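You operate a simulated robot arm through the tools that you are given. There is no shell and no other tool. Be economical: measure what you need, move in short steps, check, and stop when the job is done.

You are at the controls of a simulated two-armed robot. One attempt, no reset.

Task
On the top of the road side table, fold the checked cloth in half.

Only the result counts: the job must be done as asked and must still hold three seconds after the hand-in. Knocking over, shifting, dropping, spilling or breaking anything else fails it. Flat cloth is picked up by pressing the open fingertips on it (5 to 10 N) and closing them slowly along it; thin cloth reads only 2 to 8 mm in the jaws.

Robot
Two 7-joint arms with two-finger grippers on one trunk, on a base that drives. Base frame: it is fixed to the floor where the robot stands at the start and does not move with it; the origin is under the middle of the robot, x ahead of it, y to its left, z up; the surface under the hand at the start is at about z = 780. Lengths are in mm, angles in rad, forces in N, time in s.
The left shoulder is at the start at [78, 151, 963], the right one opposite. With the tool pointing down near the work surface each hand reaches from about 300 to 800 mm from the robot's upright axis, wherever it stands, measured 20 degrees to its own side. Places, roughly: top of the road side table [600, 0, 800]. Payload 2.54 kg a hand.
The TCP of each hand is the grasp point between the finger pads, 30 mm short of the fingertips. In the tool frame z runs along the fingers and y along their closing line. The gripper opens to 116 mm. The gripper's body begins 95 mm behind the TCP.
Orientation is that of the tool frame in the base frame, as a unit quaternion [w, x, y, z]. With the fingers straight down and closing along the base's y, the tool's x points along the base's -x, its y along +y and its z along -z.

Tools
- The arms move only by the tool nudge_tool. It takes "left_targets", "right_targets" or both (then of equal length, played together; a hand with none holds still); each is a list that holds one entry, the list of rows, each a list of 7 numbers: the shift along the base's x, y, z in mm, then the turn, a rotation vector about the base's x, y, z in rad, then the gripper command, from -1 (shut) to 1 (fully open), values between in proportion. In form: [[[x, y, z, wx, wy, wz, jaw], ...]]. A call has 1 to 10 rows; each row shifts and turns the commanded pose from where the row before left it. A row lasts 0.2 s, in which the tool goes at most 50 mm and 0.15 rad; a call with a longer step from one row to the next is refused whole, and so is a gripper value outside its range. Where a pose cannot be reached the arm comes as near as it can. A force on the tool above 40 N (or 10 N above the force at the start of the call, whichever is more), or a blocked arm, ends the call early, and 0.2 s more pass. The fingers move at their own pace (about 72 mm/s each) and stop on an object; they squeeze with about 28 N. The grip force told is the motor's: it shows also when the fingers shut on nothing. Time passes only in rows, and 0.2 s behind the last, so rows that do not move let the fingers close. It gives the time, the measured TCP pose, the force on the tool (base axes), the opening and the grip force at its end, in the units of the frame above (readings bear some noise), with the torque about the TCP (base axes, N m) and any sound that the robot's microphone picked up.
- Cameras (640 x 400 px; columns grow to the right, rows downward): "scene" is now at [154.3, 1.3, 1116]; the picture's right is [0.08, -1.00, 0.00], its down [-0.46, -0.04, -0.89] and it looks along [0.88, 0.07, -0.47] (base axes); focal length 214 px, centre (320, 200). "left" rides on the left gripper at [69, 15, -122] in its tool frame; the picture's right is [-0.22, 0.98, 0.00], its down [-0.83, -0.18, -0.53] and it looks along [-0.52, -0.12, 0.85] (tool axes); focal length 251 px, centre (320, 200). "right" rides on the right gripper at [69, -15, -122] in its tool frame; the picture's right is [0.21, 0.98, 0.00], its down [-0.83, 0.18, -0.53] and it looks along [-0.52, 0.11, 0.85] (tool axes); focal length 251 px, centre (320, 200). There is no depth. A picture from a camera that has moved, and an enlarged one, comes with that camera's place and axes in the base frame and with its lens. The place of the scene camera against the robot may be out by one fixed shift of up to 25 mm in any direction.
- camera(camera): a new picture of that camera. No time passes.
- lift_body(by): slides the trunk up (or, below 0, down) by that many mm; the arms and the scene camera ride with it, the base frame stays. It gives what a move gives, with no picture.
- roll_base(legs): drives the robot by 1 to 6 legs, each [ahead, left, turn to the left] in mm, mm and rad, along the robot's own axes; the way and the turn of a leg run together, so that a leg with both is an arc; at most 1500 mm and 3.142 rad a leg. The arms and the cameras ride along, it lands a little off, and it stops where it bumps. It gives what a move gives.
- turn_head(pan, tilt): turns the head with the scene camera to pan (to the left, within 1.396 rad either way) and tilt (down, from -0.506 to 1.204), counted from straight ahead of the robot. It gives what a move gives.
- enlarge(camera, box): a new picture of the part [left, top, right, bottom] of that camera's present view, enlarged. No time passes.
- close_job(): hands the job in; it is judged then, once.

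Go step by step. Nothing tells you exact positions but the pictures and the camera data: compare them with the known pose of the tool, close in by small moves and look again before you grip or let go. The budget is 120 turns and 108 pictures, counting those below and the enlarged ones. Unless the task says otherwise, let go and move clear before handing in, and close with one line.

The tools are called after "Emit:" by a JSON object that holds its "op" and its "data". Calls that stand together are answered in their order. nudge_tool: Moves the arms, as the interface text tells. Its arguments: {"type":"object","properties":{"left_targets":{"type":"array","items":{"type":"array","items":{"type":"array","items":{"type":"number"}}}},"right_targets":{"type":"array","items":{"type":"array","items":{"type":"array","items":{"type":"number"}}}}},"required":[]} The other tools are called the same way: lift_body (by) slides the trunk up or down; roll_base (legs) drives the base; turn_head (pan, tilt) turns the head that bears the scene camera; camera (camera) takes a picture; enlarge (camera, box) takes an enlarged picture of a part of a camera's view; close_job () hands the job in.

At the start:

```text
t: 0.0
left_position: [548.6, 85.3, 974.2]
left_tcp_rot: [-0.001, -0.002, 1.0, 0.0]
left_ft_force: [0.6, -0.2, 0.2]
left_torque: [-0.01, -0.01, -0.01]
left_width: 115.9
left_grasp_force: 0.1
right_position: [388.3, -282.9, 1017.1]
right_tcp_rot: [0.0, 0.0, 1.0, -0.001]
right_ft_force: [0.2, -0.2, -0.4]
right_torque: [-0.03, -0.02, 0.01]
right_width: 115.9
right_grasp_force: 0.0
trunk travel left (down, up): [-200.0, 89.0]
robot x, y, heading: [-3.1, -1.7, 0.004]
head pan, tilt: [0.077, 0.483]
```

scene: 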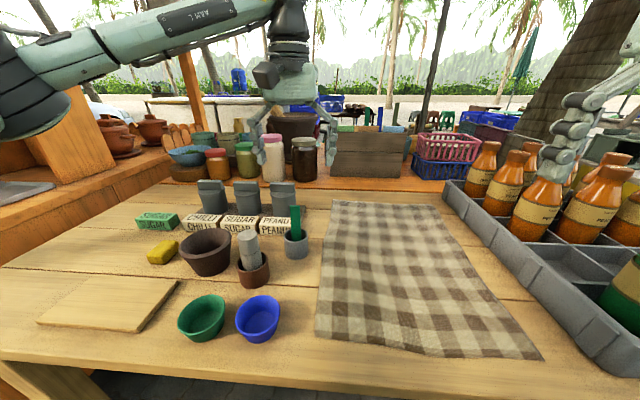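
right: 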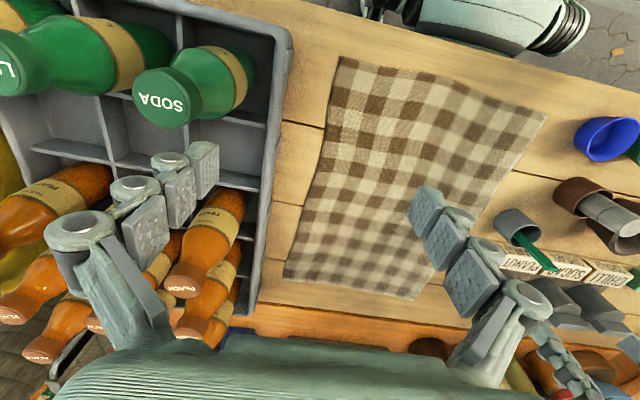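
left: 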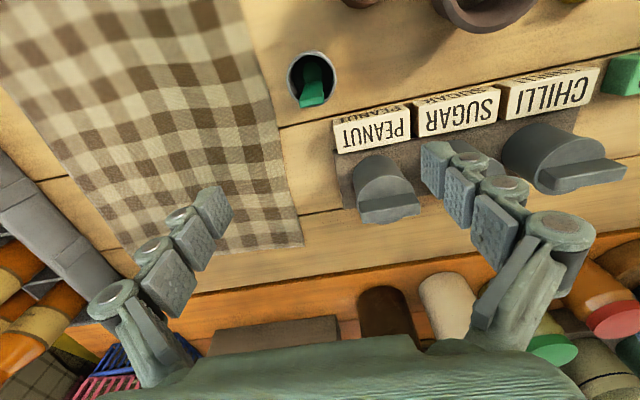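

The checked cloth lies flat, roughly x 330–760 and y -280–25, with its near edge clear and the bottle crate close on its right. I plan to lift both near corners and fold them over to the far edge. First I'll bring both hands above the near corners, jaws part closed.

Emit:
{"op": "nudge_tool", "data": {"left_targets": [[[-40, -15, -10, 0, 0, 0, -0.2], [-40, -15, -10, 0, 0, 0, -0.2], [-40, -15, -15, 0, 0, 0, -0.2], [-40, -15, -15, 0, 0, 0, -0.2], [-40, -15, -15, 0, 0, 0, -0.2], [0, 0, -15, 0, 0, 0, -0.2], [0, 0, 0, 0, 0, 0, -0.2]]], "right_targets": [[[-8, 10, 0, 0, 0, 0, -0.2], [-8, 10, 0, 0, 0, 0, -0.2], [-8, 8, -20, 0, 0, 0, -0.2], [-8, 0, -25, 0, 0, 0, -0.2], [-8, 0, -30, 0, 0, 0, -0.2], [0, 0, -30, 0, 0, 0, -0.2], [0, 0, 0, 0, 0, 0, -0.2]]]}}

Emit:
{"op": "camera", "data": {"camera": "scene"}}

Emit:
{"op": "camera", "data": {"camera": "right"}}

Emit:
{"op": "camera", "data": {"camera": "left"}}

```text
t: 1.6
left_position: [351.0, 10.9, 891.9]
left_tcp_rot: [0.0, -0.001, 1.0, 0.0]
left_ft_force: [0.9, -0.1, -0.4]
left_torque: [-0.04, 0.02, 0.0]
left_width: 46.5
left_grasp_force: 0.0
right_position: [349.7, -256.9, 912.5]
right_tcp_rot: [0.0, 0.0, 1.0, 0.0]
right_ft_force: [0.1, 0.2, 0.5]
right_torque: [0.0, 0.05, 0.01]
right_width: 46.3
right_grasp_force: 0.0
trunk travel left (down, up): [-200.0, 89.0]
robot x, y, heading: [-3.7, -1.5, -0.003]
head pan, tilt: [0.077, 0.483]
```

```text
104 pictures are left
camera scene: at [154.3, 1.3, 1116.0], right [0.08, -1.0, 0.0], down [-0.46, -0.04, -0.89], along [0.88, 0.07, -0.47], focal length 214 px, centre (320, 200)
```

scene: 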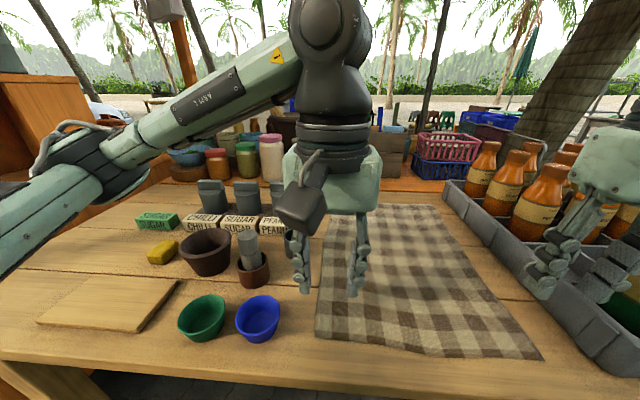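

```text
103 pictures are left
camera right: at [279.9, -272.8, 1033.9], right [-0.21, 0.98, 0.0], down [0.83, 0.18, 0.53], along [0.52, 0.11, -0.85], focal length 251 px, centre (320, 200)
```

right: 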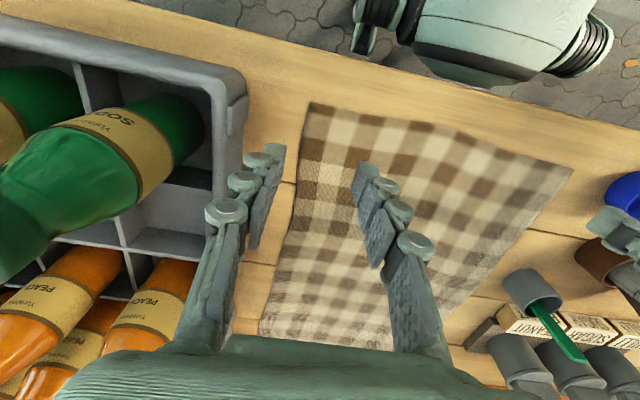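

```text
102 pictures are left
camera left: at [281.7, 25.3, 1013.6], right [0.21, 0.98, 0.0], down [0.83, -0.18, 0.53], along [0.52, -0.11, -0.85], focal length 251 px, centre (320, 200)
```

left: 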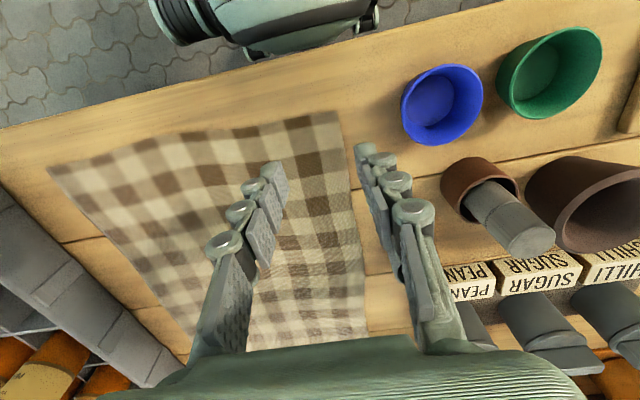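

Both near corners agree across cameras: left at about (336, 28), right at about (330, -272), on z ≈ 780. I'll move just inside each corner with a narrower jaw and go down close to the cloth.

Emit:
{"op": "nudge_tool", "data": {"left_targets": [[[-3, -11, -20, 0, 0, 0, -0.38], [0, 0, -20, 0, 0, 0, -0.38], [0, 0, -20, 0, 0, 0, -0.38], [0, 0, -10, 0, 0, 0, -0.38], [0, 0, 0, 0, 0, 0, -0.38]]], "right_targets": [[[-7, 13, -20, 0, 0, 0, -0.38], [0, 0, -25, 0, 0, 0, -0.38], [0, 0, -25, 0, 0, 0, -0.38], [0, 0, -20, 0, 0, 0, -0.38], [0, 0, 0, 0, 0, 0, -0.38]]]}}

Emit:
{"op": "camera", "data": {"camera": "right"}}

Emit:
{"op": "camera", "data": {"camera": "left"}}

```text
t: 2.8
left_position: [347.2, -4.0, 822.1]
left_tcp_rot: [0.0, 0.0, 1.0, 0.0]
left_ft_force: [-0.1, -0.3, -0.5]
left_torque: [0.01, 0.0, 0.01]
left_width: 35.9
left_grasp_force: 0.0
right_position: [341.0, -244.9, 822.1]
right_tcp_rot: [0.0, 0.0, 1.0, 0.0]
right_ft_force: [1.1, 0.1, -0.6]
right_torque: [-0.02, -0.06, 0.01]
right_width: 36.2
right_grasp_force: 0.1
trunk travel left (down, up): [-200.0, 89.0]
robot x, y, heading: [-1.4, 2.0, -0.0]
head pan, tilt: [0.077, 0.483]
```

```text
101 pictures are left
camera right: at [273.0, -259.9, 943.3], right [-0.21, 0.98, 0.0], down [0.83, 0.18, 0.53], along [0.52, 0.11, -0.85], focal length 251 px, centre (320, 200)
```

right: 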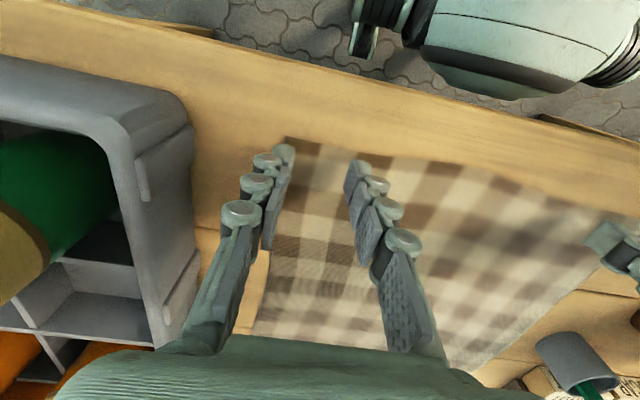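

```text
100 pictures are left
camera left: at [278.2, 12.7, 943.6], right [0.21, 0.98, 0.0], down [0.83, -0.18, 0.53], along [0.52, -0.11, -0.85], focal length 251 px, centre (320, 200)
```

left: 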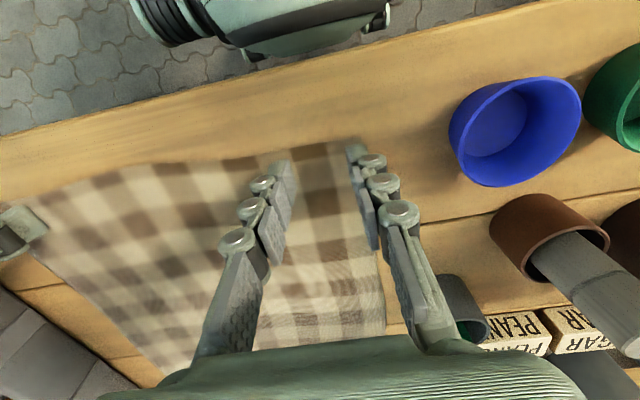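

Both hands straddle the cloth just inside the corners. I'll shift slightly inward and go down to light contact.

Emit:
{"op": "nudge_tool", "data": {"left_targets": [[[0, -3, -4, 0, 0, 0, -0.38], [0, 0, -4, 0, 0, 0, -0.38], [0, 0, -3, 0, 0, 0, -0.38], [0, 0, 0, 0, 0, 0, -0.38]]], "right_targets": [[[0, 5, -4, 0, 0, 0, -0.38], [0, 0, -4, 0, 0, 0, -0.38], [0, 0, -3, 0, 0, 0, -0.38], [0, 0, 0, 0, 0, 0, -0.38]]]}}

```text
t: 3.8
left_position: [347.0, -4.6, 810.8]
left_tcp_rot: [0.002, -0.001, 1.0, 0.001]
left_ft_force: [-0.4, 0.4, -0.1]
left_torque: [0.03, -0.03, 0.0]
left_width: 35.8
left_grasp_force: 0.0
right_position: [341.6, -237.7, 812.3]
right_tcp_rot: [0.003, 0.0, 1.0, 0.0]
right_ft_force: [-0.9, -0.1, 15.6]
right_torque: [0.05, -0.03, 0.01]
right_width: 36.9
right_grasp_force: 0.8
trunk travel left (down, up): [-200.0, 89.0]
robot x, y, heading: [2.0, -2.6, -0.003]
head pan, tilt: [0.077, 0.483]
```

The right hand is pressing a little hard and the left isn't touching yet, so I'll trim both.

Emit:
{"op": "nudge_tool", "data": {"left_targets": [[[0, 0, -2, 0, 0, 0, -0.38], [0, 0, 0, 0, 0, 0, -0.38]]], "right_targets": [[[0, 0, 1, 0, 0, 0, -0.38], [0, 0, 0, 0, 0, 0, -0.38]]]}}

```text
t: 4.4
left_position: [346.6, -3.4, 810.5]
left_tcp_rot: [0.001, -0.001, 1.0, -0.001]
left_ft_force: [-2.2, 0.7, 12.1]
left_torque: [0.15, 0.02, 0.0]
left_width: 36.6
left_grasp_force: 0.3
right_position: [340.7, -239.4, 811.9]
right_tcp_rot: [0.0, 0.0, 1.0, 0.0]
right_ft_force: [2.1, 0.1, 8.6]
right_torque: [0.06, -0.12, 0.02]
right_width: 36.1
right_grasp_force: 0.0
trunk travel left (down, up): [-200.0, 89.0]
robot x, y, heading: [0.1, -0.4, 0.0]
head pan, tilt: [0.077, 0.483]
```

Contact is about right now, so I'll close both jaws slowly along the cloth.

Emit:
{"op": "nudge_tool", "data": {"left_targets": [[[0, 0, -0.0, 0, 0, 0, -0.45], [0, 0, 0, 0, 0, 0, -0.52], [0, 0, 0, 0, 0, 0, -0.59], [0, 0, 0, 0, 0, 0, -0.66], [0, 0, 0, 0, 0, 0, -0.73], [0, 0, 0, 0, 0, 0, -0.8], [0, 0, 0, 0, 0, 0, -0.87], [0, 0, 0, 0, 0, 0, -0.94], [0, 0, 0, 0, 0, 0, -1], [0, 0, 0, 0, 0, 0, -1]]], "right_targets": [[[0, 0, 0, 0, 0, 0, -0.45], [0, 0, 0, 0, 0, 0, -0.52], [0, 0, 0, 0, 0, 0, -0.59], [0, 0, 0, 0, 0, 0, -0.66], [0, 0, 0, 0, 0, 0, -0.73], [0, 0, 0, 0, 0, 0, -0.8], [0, 0, 0, 0, 0, 0, -0.87], [0, 0, 0, 0, 0, 0, -0.94], [0, 0, 0, 0, 0, 0, -1], [0, 0, 0, 0, 0, 0, -1]]]}}

Emit:
{"op": "camera", "data": {"camera": "right"}}

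Emit:
{"op": "camera", "data": {"camera": "left"}}

```text
t: 6.6
left_position: [348.0, -4.7, 810.4]
left_tcp_rot: [0.0, -0.001, 1.0, 0.0]
left_ft_force: [-0.7, -0.5, 0.2]
left_torque: [0.0, 0.01, -0.01]
left_width: 0.0
left_grasp_force: 27.8
right_position: [342.8, -239.2, 811.2]
right_tcp_rot: [-0.001, 0.0, 1.0, -0.001]
right_ft_force: [-0.1, -0.4, 0.4]
right_torque: [-0.02, 0.01, 0.01]
right_width: 0.2
right_grasp_force: 28.2
trunk travel left (down, up): [-200.0, 89.0]
robot x, y, heading: [0.9, 4.0, 0.004]
head pan, tilt: [0.077, 0.483]
```

```text
99 pictures are left
camera right: at [272.5, -254.3, 932.5], right [-0.21, 0.98, 0.0], down [0.83, 0.18, 0.53], along [0.52, 0.11, -0.85], focal length 251 px, centre (320, 200)
```

right: 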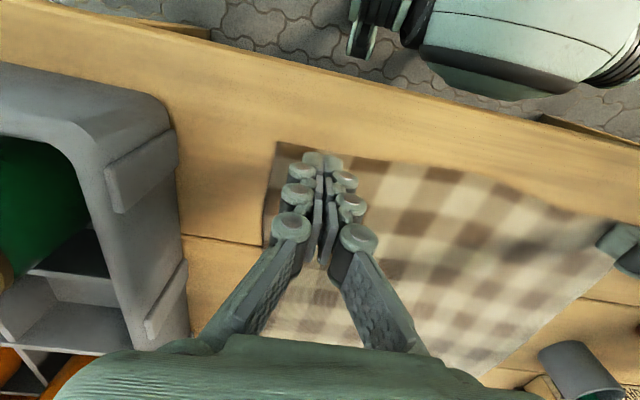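

```text
98 pictures are left
camera left: at [277.9, 9.7, 931.1], right [0.21, 0.98, 0.0], down [0.83, -0.18, 0.53], along [0.52, -0.11, -0.85], focal length 251 px, centre (320, 200)
```

left: 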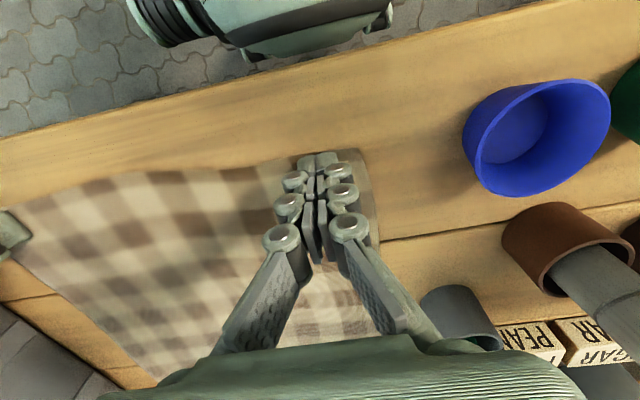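

The fingers lost contact while closing and came up empty; the cloth hasn't moved. I'll reopen, press again, and close in stages while watching the force.

Emit:
{"op": "nudge_tool", "data": {"left_targets": [[[0, 0, 2, 0, 0, 0, -0.38], [0, 0, 0, 0, 0, 0, -0.38], [0, 0, -2, 0, 0, 0, -0.38], [0, 0, -0.5, 0, 0, 0, -0.38], [0, 0, 0, 0, 0, 0, -0.38]]], "right_targets": [[[0, 0, 2, 0, 0, 0, -0.38], [0, 0, 0, 0, 0, 0, -0.38], [0, 0, -2, 0, 0, 0, -0.38], [0, 0, -0.5, 0, 0, 0, -0.38], [0, 0, 0, 0, 0, 0, -0.38]]]}}

Emit:
{"op": "nudge_tool", "data": {"left_targets": [[[0, 0, 0, 0, 0, 0, -0.45], [0, 0, 0, 0, 0, 0, -0.52]]], "right_targets": [[[0, 0, 0, 0, 0, 0, -0.45], [0, 0, 0, 0, 0, 0, -0.52]]]}}

```text
t: 7.8
left_position: [346.8, -5.0, 810.3]
left_tcp_rot: [0.002, 0.0, 1.0, -0.001]
left_ft_force: [-0.3, -0.3, 11.6]
left_torque: [-0.02, -0.02, -0.01]
left_width: 36.3
left_grasp_force: 0.2
right_position: [342.1, -238.5, 813.0]
right_tcp_rot: [0.0, 0.0, 1.0, 0.0]
right_ft_force: [0.5, -0.4, 4.5]
right_torque: [0.0, -0.01, -0.01]
right_width: 35.8
right_grasp_force: 0.1
trunk travel left (down, up): [-200.0, 89.0]
robot x, y, heading: [-0.2, -0.8, -0.001]
head pan, tilt: [0.077, 0.483]
```

```text
t: 8.4
left_position: [346.5, -4.4, 810.3]
left_tcp_rot: [0.001, -0.001, 1.0, -0.001]
left_ft_force: [1.1, 0.0, 15.8]
left_torque: [-0.01, -0.06, 0.02]
left_width: 28.0
left_grasp_force: 0.0
right_position: [342.8, -238.6, 811.4]
right_tcp_rot: [0.001, 0.0, 1.0, 0.0]
right_ft_force: [0.2, 0.6, 4.5]
right_torque: [0.03, 0.0, 0.03]
right_width: 27.3
right_grasp_force: 0.0
trunk travel left (down, up): [-200.0, 89.0]
robot x, y, heading: [2.2, 0.0, -0.003]
head pan, tilt: [0.077, 0.483]
```

Force is a little high on the left and low on the right. I'll trim and keep closing.

Emit:
{"op": "nudge_tool", "data": {"left_targets": [[[0, 0, 0.4, 0, 0, 0, -0.57], [0, 0, 0, 0, 0, 0, -0.62]]], "right_targets": [[[0, 0, -0.4, 0, 0, 0, -0.57], [0, 0, 0, 0, 0, 0, -0.62]]]}}

Emit:
{"op": "enlarge", "data": {"camera": "right", "box": [220, 110, 420, 235]}}

Emit:
{"op": "enlarge", "data": {"camera": "left", "box": [220, 110, 420, 235]}}

```text
t: 9.0
left_position: [347.5, -5.7, 812.1]
left_tcp_rot: [0.001, -0.001, 1.0, 0.0]
left_ft_force: [0.5, -0.7, 5.6]
left_torque: [-0.03, -0.04, 0.02]
left_width: 20.8
left_grasp_force: 0.0
right_position: [342.3, -238.1, 810.2]
right_tcp_rot: [0.001, 0.0, 1.0, 0.0]
right_ft_force: [-2.2, 1.1, 13.0]
right_torque: [0.1, 0.02, 0.04]
right_width: 22.7
right_grasp_force: 0.3
trunk travel left (down, up): [-200.0, 89.0]
robot x, y, heading: [-3.6, 1.4, 0.001]
head pan, tilt: [0.077, 0.483]
```

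```text
3.20 times, centred on (320, 172) of right
camera zoom: at [272.8, -253.0, 932.7], right [-0.21, 0.98, 0.0], down [0.82, 0.18, 0.54], along [0.52, 0.11, -0.84], focal length 805 px, centre (320, 288)
```

zoom: 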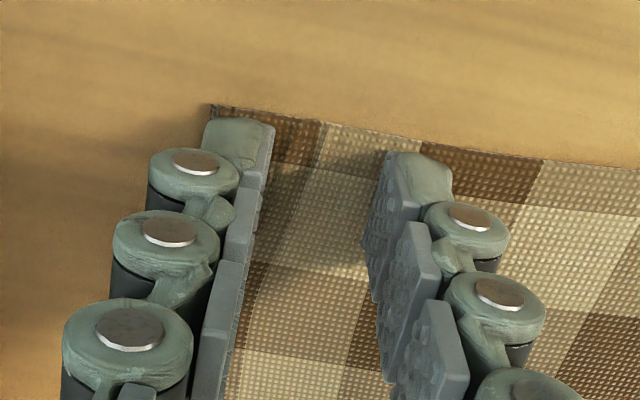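

```text
3.20 times, centred on (320, 172) of left
camera zoom: at [276.8, 10.5, 932.0], right [0.21, 0.98, 0.0], down [0.83, -0.18, 0.53], along [0.52, -0.11, -0.85], focal length 805 px, centre (320, 288)
```

zoom: 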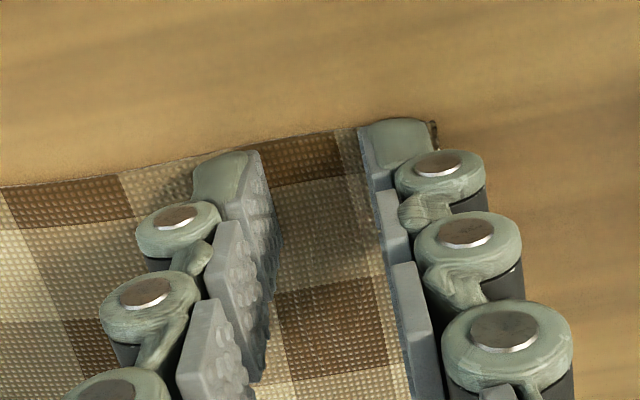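

The cloth corners are travelling inward with the outer fingers, so a bunch is starting to form. I'll keep closing with slightly more pressure on the left.

Emit:
{"op": "nudge_tool", "data": {"left_targets": [[[0, 0, -0.6, 0, 0, 0, -0.67], [0, 0, 0, 0, 0, 0, -0.72]]], "right_targets": [[[0, 0, 0, 0, 0, 0, -0.67], [0, 0, 0, 0, 0, 0, -0.72]]]}}

Emit:
{"op": "enlarge", "data": {"camera": "right", "box": [220, 110, 420, 235]}}

Emit:
{"op": "enlarge", "data": {"camera": "left", "box": [220, 110, 420, 235]}}

```text
t: 9.6
left_position: [347.3, -3.8, 810.5]
left_tcp_rot: [0.002, -0.001, 1.0, -0.001]
left_ft_force: [0.2, -2.2, 4.7]
left_torque: [-0.1, -0.04, 0.0]
left_width: 16.4
left_grasp_force: 0.0
right_position: [341.2, -238.0, 810.5]
right_tcp_rot: [0.001, 0.0, 1.0, -0.001]
right_ft_force: [0.5, 2.5, 12.4]
right_torque: [0.17, -0.08, 0.0]
right_width: 16.6
right_grasp_force: 0.1
trunk travel left (down, up): [-200.0, 89.0]
robot x, y, heading: [2.3, 3.8, 0.001]
head pan, tilt: [0.077, 0.483]
```

```text
3.20 times, centred on (320, 172) of right
camera zoom: at [273.1, -253.1, 932.4], right [-0.21, 0.98, 0.0], down [0.82, 0.18, 0.54], along [0.52, 0.11, -0.84], focal length 805 px, centre (320, 288)
```

zoom: 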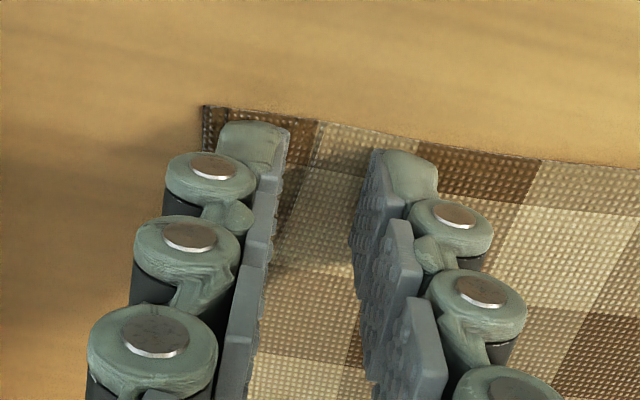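

```text
3.20 times, centred on (320, 172) of left
camera zoom: at [276.5, 10.6, 931.7], right [0.21, 0.98, 0.0], down [0.83, -0.18, 0.54], along [0.52, -0.12, -0.84], focal length 805 px, centre (320, 288)
```

zoom: 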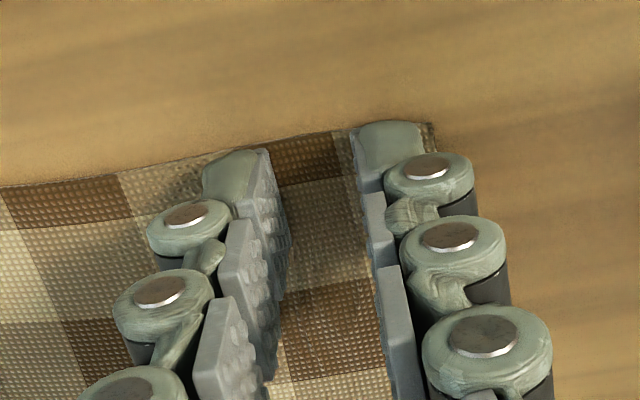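

The fingers are now sliding over the cloth rather than gathering it. I'll press a little harder and finish closing to see whether any is caught.

Emit:
{"op": "nudge_tool", "data": {"left_targets": [[[0, 0, -1, 0, 0, 0, -0.76], [0, 0, 0, 0, 0, 0, -0.8], [0, 0, 0, 0, 0, 0, -0.85], [0, 0, 0, 0, 0, 0, -0.9], [0, 0, 0, 0, 0, 0, -1], [0, 0, 0, 0, 0, 0, -1]]], "right_targets": [[[0, 0, -0.3, 0, 0, 0, -0.76], [0, 0, 0, 0, 0, 0, -0.8], [0, 0, 0, 0, 0, 0, -0.85], [0, 0, 0, 0, 0, 0, -0.9], [0, 0, 0, 0, 0, 0, -1], [0, 0, 0, 0, 0, 0, -1]]]}}

Emit:
{"op": "enlarge", "data": {"camera": "right", "box": [220, 110, 420, 235]}}

Emit:
{"op": "enlarge", "data": {"camera": "left", "box": [220, 110, 420, 235]}}

```text
t: 11.0
left_position: [346.7, -3.0, 809.1]
left_tcp_rot: [0.0, 0.0, 1.0, 0.0]
left_ft_force: [0.1, -0.3, -0.3]
left_torque: [-0.01, 0.0, 0.0]
left_width: 0.0
left_grasp_force: 27.5
right_position: [342.3, -239.0, 809.7]
right_tcp_rot: [0.0, 0.0, 1.0, 0.0]
right_ft_force: [-0.2, -0.2, 0.7]
right_torque: [0.02, 0.02, -0.02]
right_width: 0.1
right_grasp_force: 27.7
trunk travel left (down, up): [-200.0, 89.0]
robot x, y, heading: [4.1, -0.3, 0.0]
head pan, tilt: [0.077, 0.483]
```

```text
3.20 times, centred on (320, 172) of right
camera zoom: at [273.8, -253.3, 931.1], right [-0.21, 0.98, 0.0], down [0.83, 0.18, 0.53], along [0.52, 0.11, -0.85], focal length 805 px, centre (320, 288)
```

zoom: 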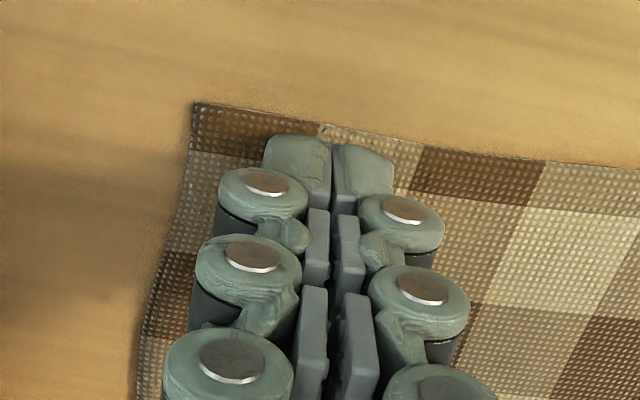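

```text
3.20 times, centred on (320, 172) of left
camera zoom: at [276.6, 10.4, 930.2], right [0.21, 0.98, 0.0], down [0.83, -0.18, 0.53], along [0.52, -0.11, -0.85], focal length 805 px, centre (320, 288)
```

zoom: 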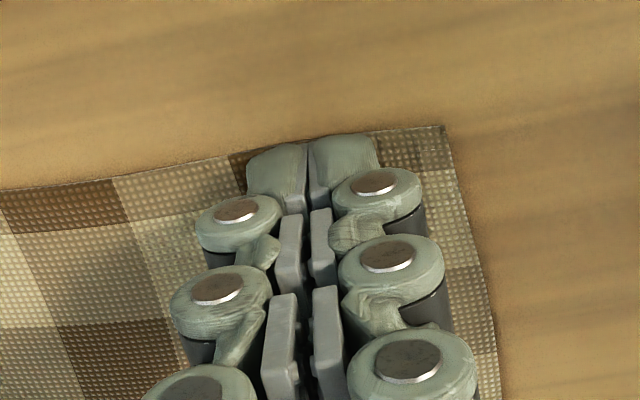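

Nothing caught again: contact faded as the jaws shut, so the fingertips may rise with closing. I'll find the contact height with the jaws closed.

Emit:
{"op": "nudge_tool", "data": {"left_targets": [[[0, 0, -0.7, 0, 0, 0, -1], [0, 0, 0, 0, 0, 0, -1]]], "right_targets": [[[0, 0, -0.7, 0, 0, 0, -1], [0, 0, 0, 0, 0, 0, -1]]]}}

Emit:
{"op": "nudge_tool", "data": {"left_targets": [[[0, 0, -1, 0, 0, 0, -1], [0, 0, 0, 0, 0, 0, -1]]], "right_targets": [[[0, 0, -1, 0, 0, 0, -1], [0, 0, 0, 0, 0, 0, -1]]]}}

```text
t: 11.6
left_position: [346.5, -3.7, 809.0]
left_tcp_rot: [-0.001, -0.001, 1.0, 0.001]
left_ft_force: [0.3, 0.7, 0.6]
left_torque: [-0.02, 0.0, 0.04]
left_width: 0.2
left_grasp_force: 27.2
right_position: [341.9, -238.3, 810.8]
right_tcp_rot: [0.0, 0.0, 1.0, 0.0]
right_ft_force: [0.0, -0.6, -0.3]
right_torque: [0.0, -0.01, -0.02]
right_width: 0.1
right_grasp_force: 28.4
trunk travel left (down, up): [-200.0, 89.0]
robot x, y, heading: [0.5, -0.1, 0.0]
head pan, tilt: [0.077, 0.483]
```

```text
t: 12.2
left_position: [345.7, -5.4, 807.6]
left_tcp_rot: [0.001, 0.0, 1.0, -0.001]
left_ft_force: [-0.6, 2.5, 10.4]
left_torque: [0.03, 0.0, 0.0]
left_width: 0.1
left_grasp_force: 28.0
right_position: [342.1, -238.3, 810.0]
right_tcp_rot: [0.0, 0.0, 1.0, 0.0]
right_ft_force: [1.1, -0.3, 0.4]
right_torque: [0.01, 0.01, -0.02]
right_width: 0.3
right_grasp_force: 28.3
trunk travel left (down, up): [-200.0, 89.0]
robot x, y, heading: [2.4, 1.3, -0.005]
head pan, tilt: [0.077, 0.483]
```

With jaws closed, contact sits about 3 mm lower than with them part open, so I must descend while closing. I'll reopen to about 50 mm, a bit further in, and press again.

Emit:
{"op": "nudge_tool", "data": {"left_targets": [[[0, -5, 6, 0, 0, 0, -0.14], [0, 0, 0, 0, 0, 0, -0.14], [0, 0, -2, 0, 0, 0, -0.14], [0, 0, -0.5, 0, 0, 0, -0.14], [0, 0, 0, 0, 0, 0, -0.14]]], "right_targets": [[[0, 5, 5, 0, 0, 0, -0.14], [0, 0, 0, 0, 0, 0, -0.14], [0, 0, -2, 0, 0, 0, -0.14], [0, 0, -0.5, 0, 0, 0, -0.14], [0, 0, 0, 0, 0, 0, -0.14]]]}}

```text
t: 13.4
left_position: [345.4, -9.6, 811.7]
left_tcp_rot: [0.0, -0.001, 1.0, 0.0]
left_ft_force: [0.4, -0.4, 0.5]
left_torque: [-0.02, 0.0, -0.01]
left_width: 50.1
left_grasp_force: 0.0
right_position: [340.7, -233.7, 811.2]
right_tcp_rot: [0.0, -0.001, 1.0, 0.0]
right_ft_force: [0.2, 0.9, 1.8]
right_torque: [0.04, -0.02, 0.01]
right_width: 50.2
right_grasp_force: 0.1
trunk travel left (down, up): [-200.0, 89.0]
robot x, y, heading: [2.0, 1.2, 0.001]
head pan, tilt: [0.077, 0.483]
```

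Emit:
{"op": "nudge_tool", "data": {"left_targets": [[[0, 0, -1.2, 0, 0, 0, -0.14], [0, 0, 0, 0, 0, 0, -0.14]]], "right_targets": [[[0, 0, -1, 0, 0, 0, -0.14], [0, 0, 0, 0, 0, 0, -0.14]]]}}

```text
t: 14.0
left_position: [346.1, -9.7, 811.0]
left_tcp_rot: [0.001, -0.001, 1.0, -0.001]
left_ft_force: [-0.1, -0.8, 3.4]
left_torque: [0.0, -0.05, 0.01]
left_width: 50.1
left_grasp_force: 0.5
right_position: [341.4, -233.6, 811.2]
right_tcp_rot: [0.001, 0.0, 1.0, 0.0]
right_ft_force: [-1.8, 1.1, 9.3]
right_torque: [0.12, -0.02, 0.01]
right_width: 51.0
right_grasp_force: 0.3
trunk travel left (down, up): [-200.0, 89.0]
robot x, y, heading: [0.2, -1.1, -0.002]
head pan, tilt: [0.077, 0.483]
```

Light contact on the left, about 9 N on the right. I'll press a touch more and begin closing slowly while following down.

Emit:
{"op": "nudge_tool", "data": {"left_targets": [[[0, 0, -0.8, 0, 0, 0, -0.18], [0, 0, -0.1, 0, 0, 0, -0.22], [0, 0, -0.1, 0, 0, 0, -0.26]]], "right_targets": [[[0, 0, -0.3, 0, 0, 0, -0.18], [0, 0, -0.1, 0, 0, 0, -0.22], [0, 0, -0.1, 0, 0, 0, -0.26]]]}}

Emit:
{"op": "nudge_tool", "data": {"left_targets": [[[0, 0, -0.1, 0, 0, 0, -0.3], [0, 0, -0.1, 0, 0, 0, -0.34], [0, 0, -0.1, 0, 0, 0, -0.38]]], "right_targets": [[[0, 0, -0.1, 0, 0, 0, -0.3], [0, 0, -0.1, 0, 0, 0, -0.34], [0, 0, -0.1, 0, 0, 0, -0.38]]]}}

Emit:
{"op": "enlarge", "data": {"camera": "right", "box": [220, 110, 420, 235]}}

Emit:
{"op": "enlarge", "data": {"camera": "left", "box": [220, 110, 420, 235]}}

```text
t: 14.8
left_position: [346.8, -8.7, 810.4]
left_tcp_rot: [0.001, -0.001, 1.0, 0.0]
left_ft_force: [0.1, -0.6, 21.2]
left_torque: [0.06, -0.07, -0.01]
left_width: 44.9
left_grasp_force: 4.7
right_position: [341.7, -232.9, 811.4]
right_tcp_rot: [0.002, 0.0, 1.0, 0.0]
right_ft_force: [1.0, 2.4, 15.7]
right_torque: [0.35, -0.09, -0.05]
right_width: 43.3
right_grasp_force: 4.2
trunk travel left (down, up): [-200.0, 89.0]
robot x, y, heading: [0.9, -3.7, -0.0]
head pan, tilt: [0.077, 0.483]
```

```text
t: 15.6
left_position: [345.8, -10.3, 808.8]
left_tcp_rot: [0.003, -0.001, 1.0, -0.001]
left_ft_force: [-0.4, 1.3, -0.2]
left_torque: [0.0, 0.01, -0.02]
left_width: 2.9
left_grasp_force: 3.3
right_position: [341.3, -232.5, 810.3]
right_tcp_rot: [0.002, 0.0, 1.0, 0.001]
right_ft_force: [-5.5, 0.8, 24.4]
right_torque: [0.04, 0.09, 0.0]
right_width: 38.3
right_grasp_force: 1.3
trunk travel left (down, up): [-200.0, 89.0]
robot x, y, heading: [0.2, 0.9, -0.001]
head pan, tilt: [0.077, 0.483]
stopped in row 3 (left hand): the force on the tool passed its limit at 42 N (the readings are from after the stop); the commanded pose is now the measured one
```

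```text
3.20 times, centred on (320, 172) of right
camera zoom: at [271.7, -247.6, 932.4], right [-0.21, 0.98, 0.0], down [0.82, 0.18, 0.54], along [0.53, 0.11, -0.84], focal length 805 px, centre (320, 288)
```

zoom: 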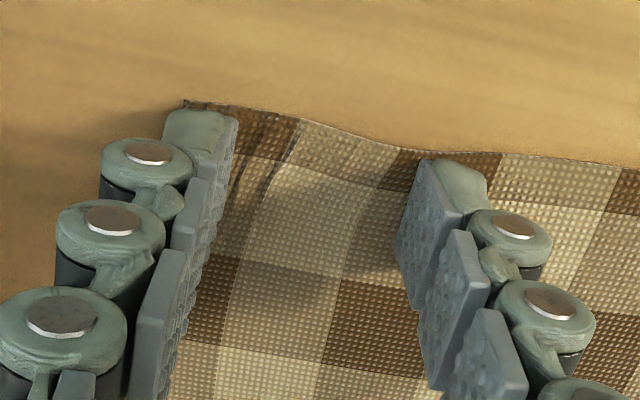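

```text
3.20 times, centred on (320, 172) of left
camera zoom: at [275.8, 5.8, 930.1], right [0.21, 0.98, 0.0], down [0.82, -0.18, 0.54], along [0.53, -0.12, -0.84], focal length 805 px, centre (320, 288)
```

zoom: 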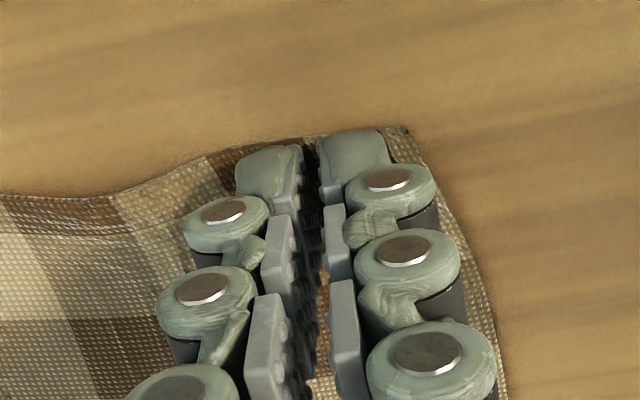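

The right fingers have raised a real hump. The left snapped nearly shut, reading 2.9 mm, perhaps with cloth in it. I'll continue closing the right gently and shut the left fully.

Emit:
{"op": "nudge_tool", "data": {"left_targets": [[[0, 0, 0, 0, 0, 0, -1], [0, 0, 0, 0, 0, 0, -1], [0, 0, 0, 0, 0, 0, -1]]], "right_targets": [[[0, 0, 0.4, 0, 0, 0, -0.42], [0, 0, 0, 0, 0, 0, -0.46], [0, 0, 0, 0, 0, 0, -0.5]]]}}

Emit:
{"op": "enlarge", "data": {"camera": "right", "box": [220, 110, 420, 235]}}

Emit:
{"op": "enlarge", "data": {"camera": "left", "box": [220, 110, 420, 235]}}

```text
t: 16.4
left_position: [346.2, -8.8, 810.1]
left_tcp_rot: [0.002, -0.001, 1.0, -0.002]
left_ft_force: [-0.1, -0.1, 0.6]
left_torque: [-0.01, 0.03, -0.03]
left_width: 0.0
left_grasp_force: 28.0
right_position: [342.3, -231.8, 811.5]
right_tcp_rot: [0.003, 0.0, 1.0, 0.0]
right_ft_force: [2.5, 2.1, 27.3]
right_torque: [0.23, -0.12, -0.05]
right_width: 29.1
right_grasp_force: 3.8
trunk travel left (down, up): [-200.0, 89.0]
robot x, y, heading: [-1.5, 2.2, 0.002]
head pan, tilt: [0.077, 0.483]
```

```text
3.20 times, centred on (320, 172) of right
camera zoom: at [272.4, -247.1, 932.6], right [-0.21, 0.98, 0.0], down [0.82, 0.18, 0.54], along [0.53, 0.11, -0.84], focal length 805 px, centre (320, 288)
```

zoom: 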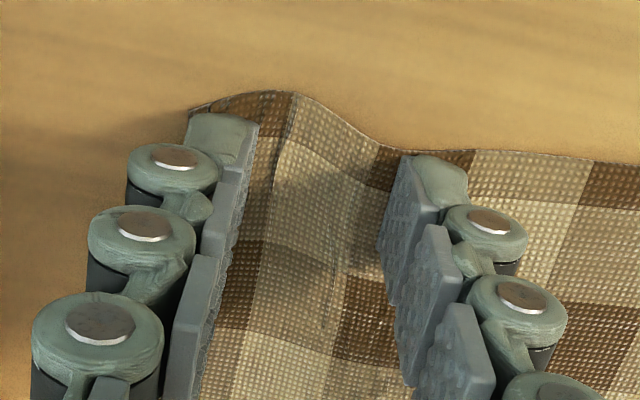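

```text
3.20 times, centred on (320, 172) of left
camera zoom: at [276.3, 5.8, 930.5], right [0.21, 0.98, 0.0], down [0.82, -0.18, 0.54], along [0.53, -0.12, -0.84], focal length 805 px, centre (320, 288)
```

zoom: 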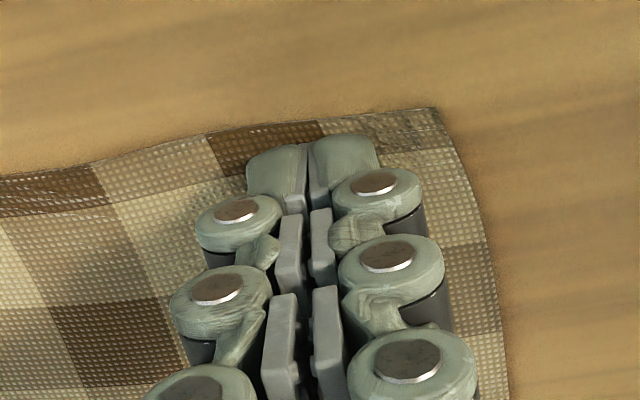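

The right hump is growing well; the left slipped off empty. I'll finish the right pinch first.

Emit:
{"op": "nudge_tool", "data": {"right_targets": [[[0, 0, 0.3, 0, 0, 0, -0.54], [0, 0, 0, 0, 0, 0, -0.58], [0, 0, 0, 0, 0, 0, -0.62]]]}}

Emit:
{"op": "enlarge", "data": {"camera": "right", "box": [220, 110, 420, 235]}}

```text
t: 17.2
left_position: [346.1, -9.4, 810.2]
left_tcp_rot: [0.002, -0.001, 1.0, -0.001]
left_ft_force: [0.2, -0.2, -0.2]
left_torque: [0.01, 0.02, -0.01]
left_width: 0.1
left_grasp_force: 28.2
right_position: [340.2, -232.1, 810.5]
right_tcp_rot: [0.0, 0.0, 1.0, 0.0]
right_ft_force: [1.1, 1.1, 22.8]
right_torque: [0.28, -0.1, 0.0]
right_width: 22.5
right_grasp_force: 0.6
trunk travel left (down, up): [-200.0, 89.0]
robot x, y, heading: [0.1, 2.9, 0.001]
head pan, tilt: [0.077, 0.483]
```

```text
3.20 times, centred on (320, 172) of right
camera zoom: at [271.9, -247.5, 932.6], right [-0.21, 0.98, 0.0], down [0.82, 0.18, 0.54], along [0.52, 0.11, -0.84], focal length 805 px, centre (320, 288)
```

zoom: 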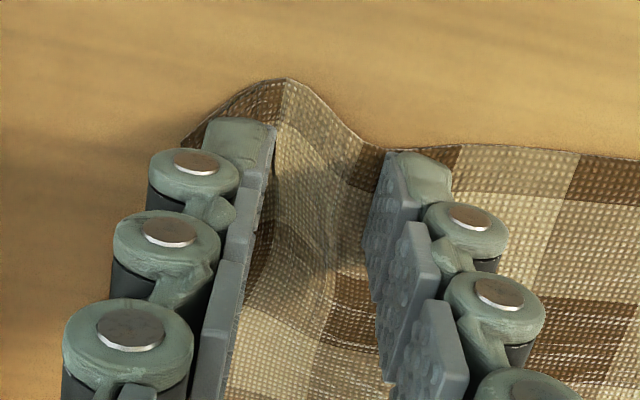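

The hump is tall now. I'll keep closing.

Emit:
{"op": "nudge_tool", "data": {"right_targets": [[[0, 0, 0, 0, 0, 0, -0.66], [0, 0, -0.1, 0, 0, 0, -0.7], [0, 0, -0.1, 0, 0, 0, -0.74]]]}}

Emit:
{"op": "nudge_tool", "data": {"right_targets": [[[0, 0, -0.2, 0, 0, 0, -0.78], [0, 0, -0.2, 0, 0, 0, -0.82], [0, 0, -0.2, 0, 0, 0, -0.86]]]}}

Emit:
{"op": "enlarge", "data": {"camera": "right", "box": [220, 110, 420, 235]}}

```text
t: 18.0
left_position: [346.4, -9.7, 809.9]
left_tcp_rot: [0.003, -0.001, 1.0, -0.002]
left_ft_force: [-0.3, 0.2, 0.2]
left_torque: [0.02, -0.04, 0.02]
left_width: 0.0
left_grasp_force: 27.7
right_position: [341.3, -233.7, 810.8]
right_tcp_rot: [0.0, 0.0, 1.0, -0.001]
right_ft_force: [-1.3, 0.3, 18.0]
right_torque: [0.1, 0.03, -0.01]
right_width: 14.6
right_grasp_force: 0.1
trunk travel left (down, up): [-200.0, 89.0]
robot x, y, heading: [0.5, 1.9, 0.002]
head pan, tilt: [0.077, 0.483]
```

```text
t: 18.8
left_position: [346.8, -9.6, 810.1]
left_tcp_rot: [0.002, -0.001, 1.0, -0.001]
left_ft_force: [-0.3, -0.2, 0.5]
left_torque: [0.0, 0.01, 0.03]
left_width: 0.0
left_grasp_force: 27.9
right_position: [342.2, -234.8, 810.7]
right_tcp_rot: [0.0, 0.0, 1.0, -0.001]
right_ft_force: [-2.5, -2.7, 16.3]
right_torque: [-0.02, 0.09, 0.04]
right_width: 9.0
right_grasp_force: 0.9
trunk travel left (down, up): [-200.0, 89.0]
robot x, y, heading: [0.5, -4.3, 0.001]
head pan, tilt: [0.077, 0.483]
```

```text
3.20 times, centred on (320, 172) of right
camera zoom: at [272.8, -248.3, 931.7], right [-0.21, 0.98, 0.0], down [0.83, 0.18, 0.53], along [0.52, 0.11, -0.85], focal length 805 px, centre (320, 288)
```

zoom: 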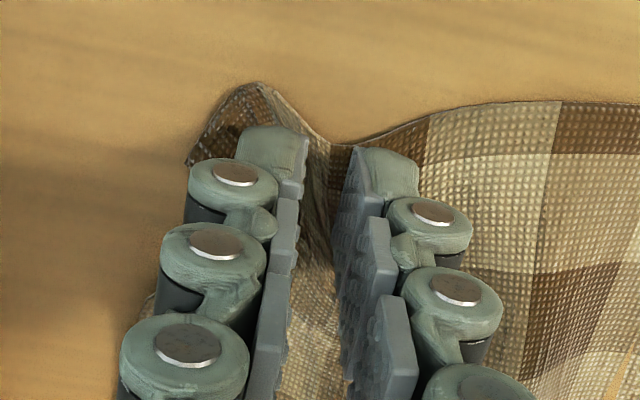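

The fold is between the fingers. I'll close the last bit while keeping the pressure.

Emit:
{"op": "nudge_tool", "data": {"right_targets": [[[0, 0, -0.3, 0, 0, 0, -0.9], [0, 0, -0.3, 0, 0, 0, -0.94], [0, 0, -0.3, 0, 0, 0, -0.98], [0, 0, 0, 0, 0, 0, -1], [0, 0, 0, 0, 0, 0, -1], [0, 0, 0, 0, 0, 0, -1]]]}}

Emit:
{"op": "enlarge", "data": {"camera": "right", "box": [220, 110, 420, 235]}}

```text
t: 20.2
left_position: [346.1, -10.3, 809.9]
left_tcp_rot: [0.001, 0.0, 1.0, -0.001]
left_ft_force: [0.9, -0.1, 0.2]
left_torque: [-0.01, 0.02, 0.01]
left_width: 0.0
left_grasp_force: 28.4
right_position: [342.2, -233.4, 807.5]
right_tcp_rot: [0.0, -0.001, 1.0, -0.001]
right_ft_force: [2.0, -0.6, 6.8]
right_torque: [0.0, -0.05, -0.02]
right_width: 0.0
right_grasp_force: 27.5
trunk travel left (down, up): [-200.0, 89.0]
robot x, y, heading: [-3.6, -1.8, 0.002]
head pan, tilt: [0.077, 0.483]
```

```text
3.20 times, centred on (320, 172) of right
camera zoom: at [273.0, -248.2, 930.5], right [-0.21, 0.98, 0.0], down [0.83, 0.18, 0.53], along [0.52, 0.11, -0.84], focal length 805 px, centre (320, 288)
```

zoom: 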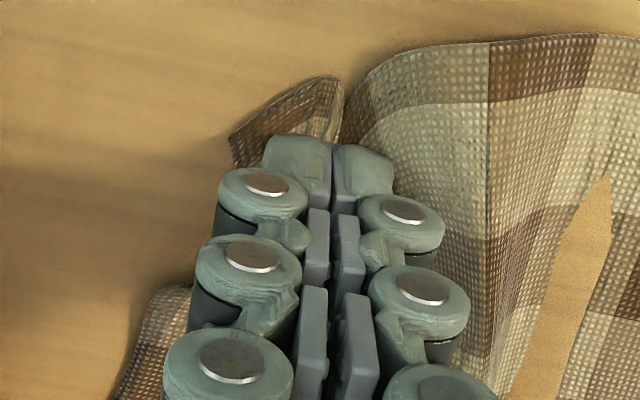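

The jaws read zero, yet the cloth has bunched around them. I'll look at the whole scene.

Emit:
{"op": "camera", "data": {"camera": "scene"}}

Emit:
{"op": "camera", "data": {"camera": "right"}}

Emit:
{"op": "camera", "data": {"camera": "left"}}

```text
84 pictures are left
camera scene: at [154.1, 1.6, 1116.0], right [0.08, -1.0, 0.0], down [-0.46, -0.04, -0.89], along [0.88, 0.07, -0.47], focal length 214 px, centre (320, 200)
```

scene: 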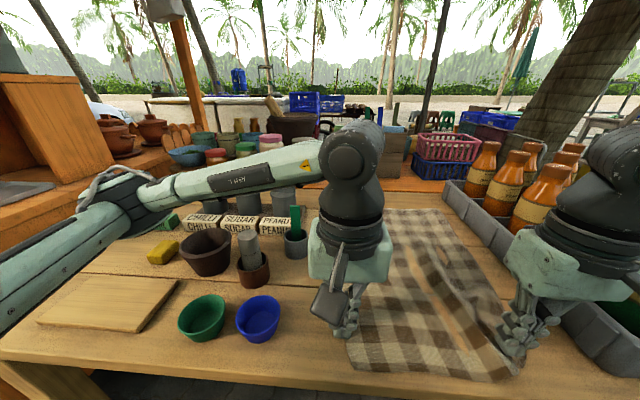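

```text
83 pictures are left
camera right: at [273.0, -248.2, 930.5], right [-0.21, 0.98, 0.0], down [0.83, 0.18, 0.53], along [0.52, 0.11, -0.84], focal length 251 px, centre (320, 200)
```

right: 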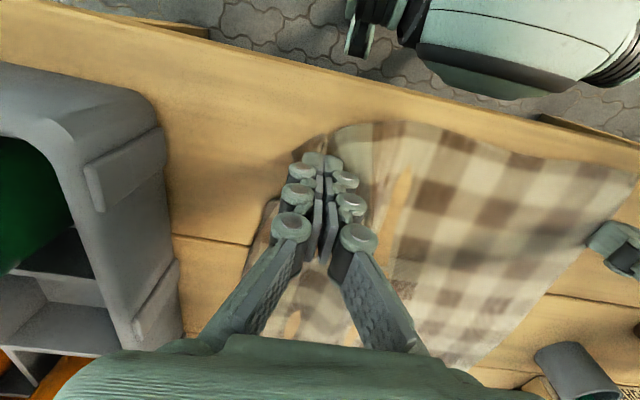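

```text
82 pictures are left
camera left: at [276.9, 5.3, 930.1], right [0.21, 0.98, 0.0], down [0.82, -0.18, 0.54], along [0.53, -0.12, -0.84], focal length 251 px, centre (320, 200)
```

left: 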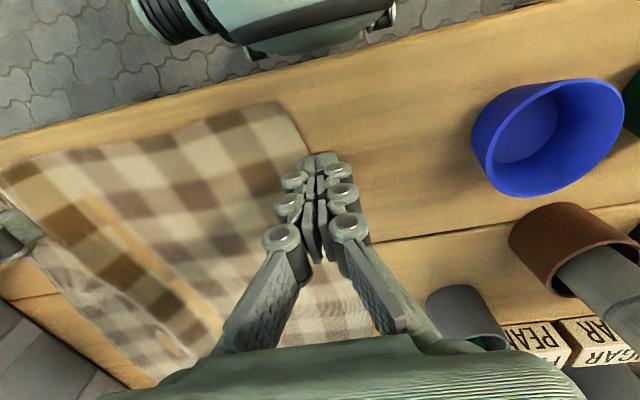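

The cloth has been dragged toward the right hand, and its near-left corner has moved. I'll raise both hands a little to see whether the right holds anything.

Emit:
{"op": "nudge_tool", "data": {"left_targets": [[[0, 0, 10, 0, 0, 0, -1], [0, 0, 20, 0, 0, 0, -1], [0, 0, 20, 0, 0, 0, -1], [0, 0, 0, 0, 0, 0, -1]]], "right_targets": [[[0, 0, 5, 0, 0, 0, -1], [0, 0, 10, 0, 0, 0, -1], [0, 0, 15, 0, 0, 0, -1], [0, 0, 0, 0, 0, 0, -1]]]}}

Emit:
{"op": "camera", "data": {"camera": "right"}}

Emit:
{"op": "camera", "data": {"camera": "left"}}

```text
t: 21.2
left_position: [345.2, -10.9, 858.1]
left_tcp_rot: [0.002, -0.002, 1.0, -0.002]
left_ft_force: [-0.3, -0.2, 0.6]
left_torque: [0.04, 0.04, -0.02]
left_width: 0.2
left_grasp_force: 27.8
right_position: [342.9, -233.4, 838.8]
right_tcp_rot: [0.0, 0.0, 1.0, 0.0]
right_ft_force: [-0.4, -0.8, -0.8]
right_torque: [0.0, 0.0, 0.01]
right_width: 0.0
right_grasp_force: 28.2
trunk travel left (down, up): [-200.0, 89.0]
robot x, y, heading: [-1.5, -0.0, 0.006]
head pan, tilt: [0.077, 0.483]
```

```text
81 pictures are left
camera right: at [274.0, -249.1, 961.2], right [-0.21, 0.98, 0.0], down [0.83, 0.18, 0.53], along [0.52, 0.11, -0.85], focal length 251 px, centre (320, 200)
```

right: 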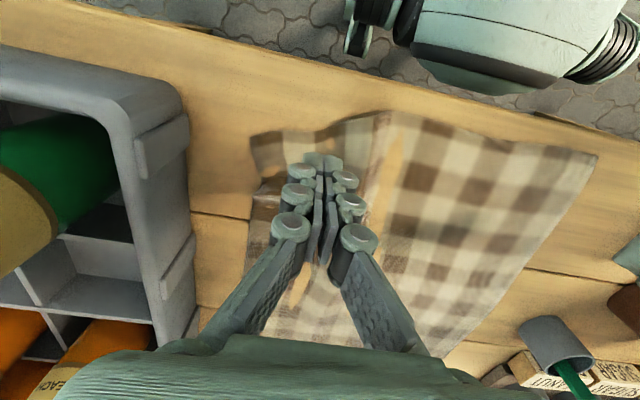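

```text
80 pictures are left
camera left: at [275.4, 4.9, 979.4], right [0.21, 0.98, 0.0], down [0.82, -0.18, 0.54], along [0.53, -0.12, -0.84], focal length 251 px, centre (320, 200)
```

left: 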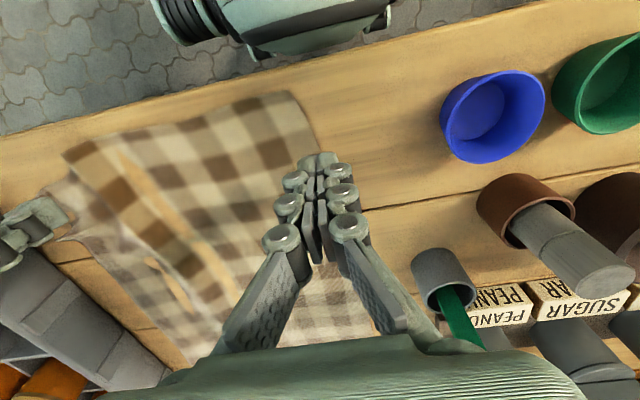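

It isn't clear whether the right hand holds anything. I'll lift it further.

Emit:
{"op": "nudge_tool", "data": {"left_targets": [[[0, 0, 40, 0, 0, 0, -1], [0, 0, 40, 0, 0, 0, -1], [0, 0, 0, 0, 0, 0, -1]]], "right_targets": [[[0, 0, 30, 0, 0, 0, -1], [0, 0, 30, 0, 0, 0, -1], [0, 0, 0, 0, 0, 0, -1]]]}}

Emit:
{"op": "camera", "data": {"camera": "right"}}

Emit:
{"op": "camera", "data": {"camera": "left"}}

```text
t: 22.0
left_position: [345.7, -9.4, 935.9]
left_tcp_rot: [0.002, -0.001, 1.0, -0.001]
left_ft_force: [0.0, -0.6, 0.5]
left_torque: [-0.02, 0.0, -0.01]
left_width: 0.0
left_grasp_force: 27.8
right_position: [341.3, -234.9, 896.1]
right_tcp_rot: [0.0, 0.001, 1.0, 0.0]
right_ft_force: [-0.7, 0.1, 0.2]
right_torque: [0.01, 0.01, 0.01]
right_width: 0.0
right_grasp_force: 27.6
trunk travel left (down, up): [-200.0, 89.0]
robot x, y, heading: [4.4, 0.7, -0.001]
head pan, tilt: [0.077, 0.483]
```

```text
79 pictures are left
camera right: at [273.2, -249.7, 1018.2], right [-0.21, 0.98, 0.0], down [0.83, 0.18, 0.53], along [0.52, 0.11, -0.85], focal length 251 px, centre (320, 200)
```

right: 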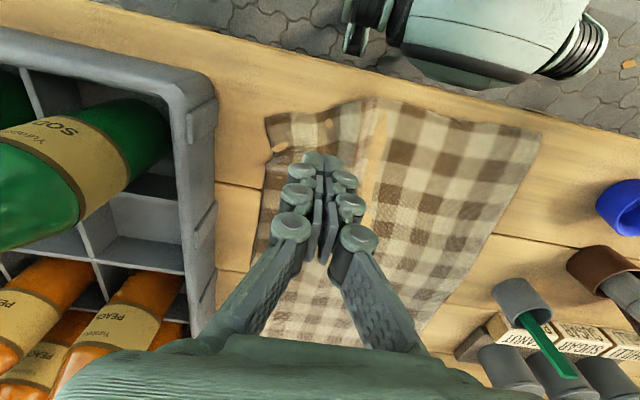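

```text
78 pictures are left
camera left: at [275.6, 4.4, 1056.4], right [0.21, 0.98, 0.0], down [0.82, -0.18, 0.54], along [0.53, -0.12, -0.84], focal length 251 px, centre (320, 200)
```

left: 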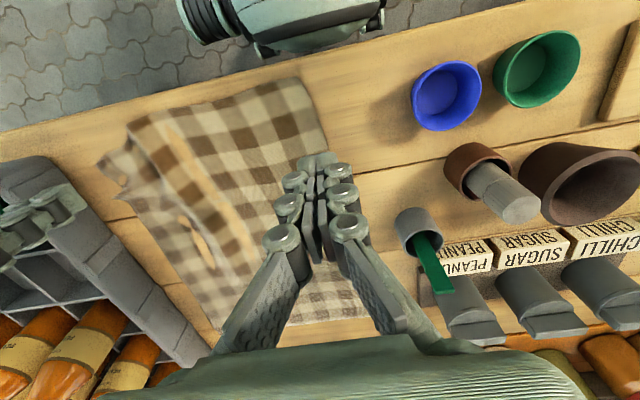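

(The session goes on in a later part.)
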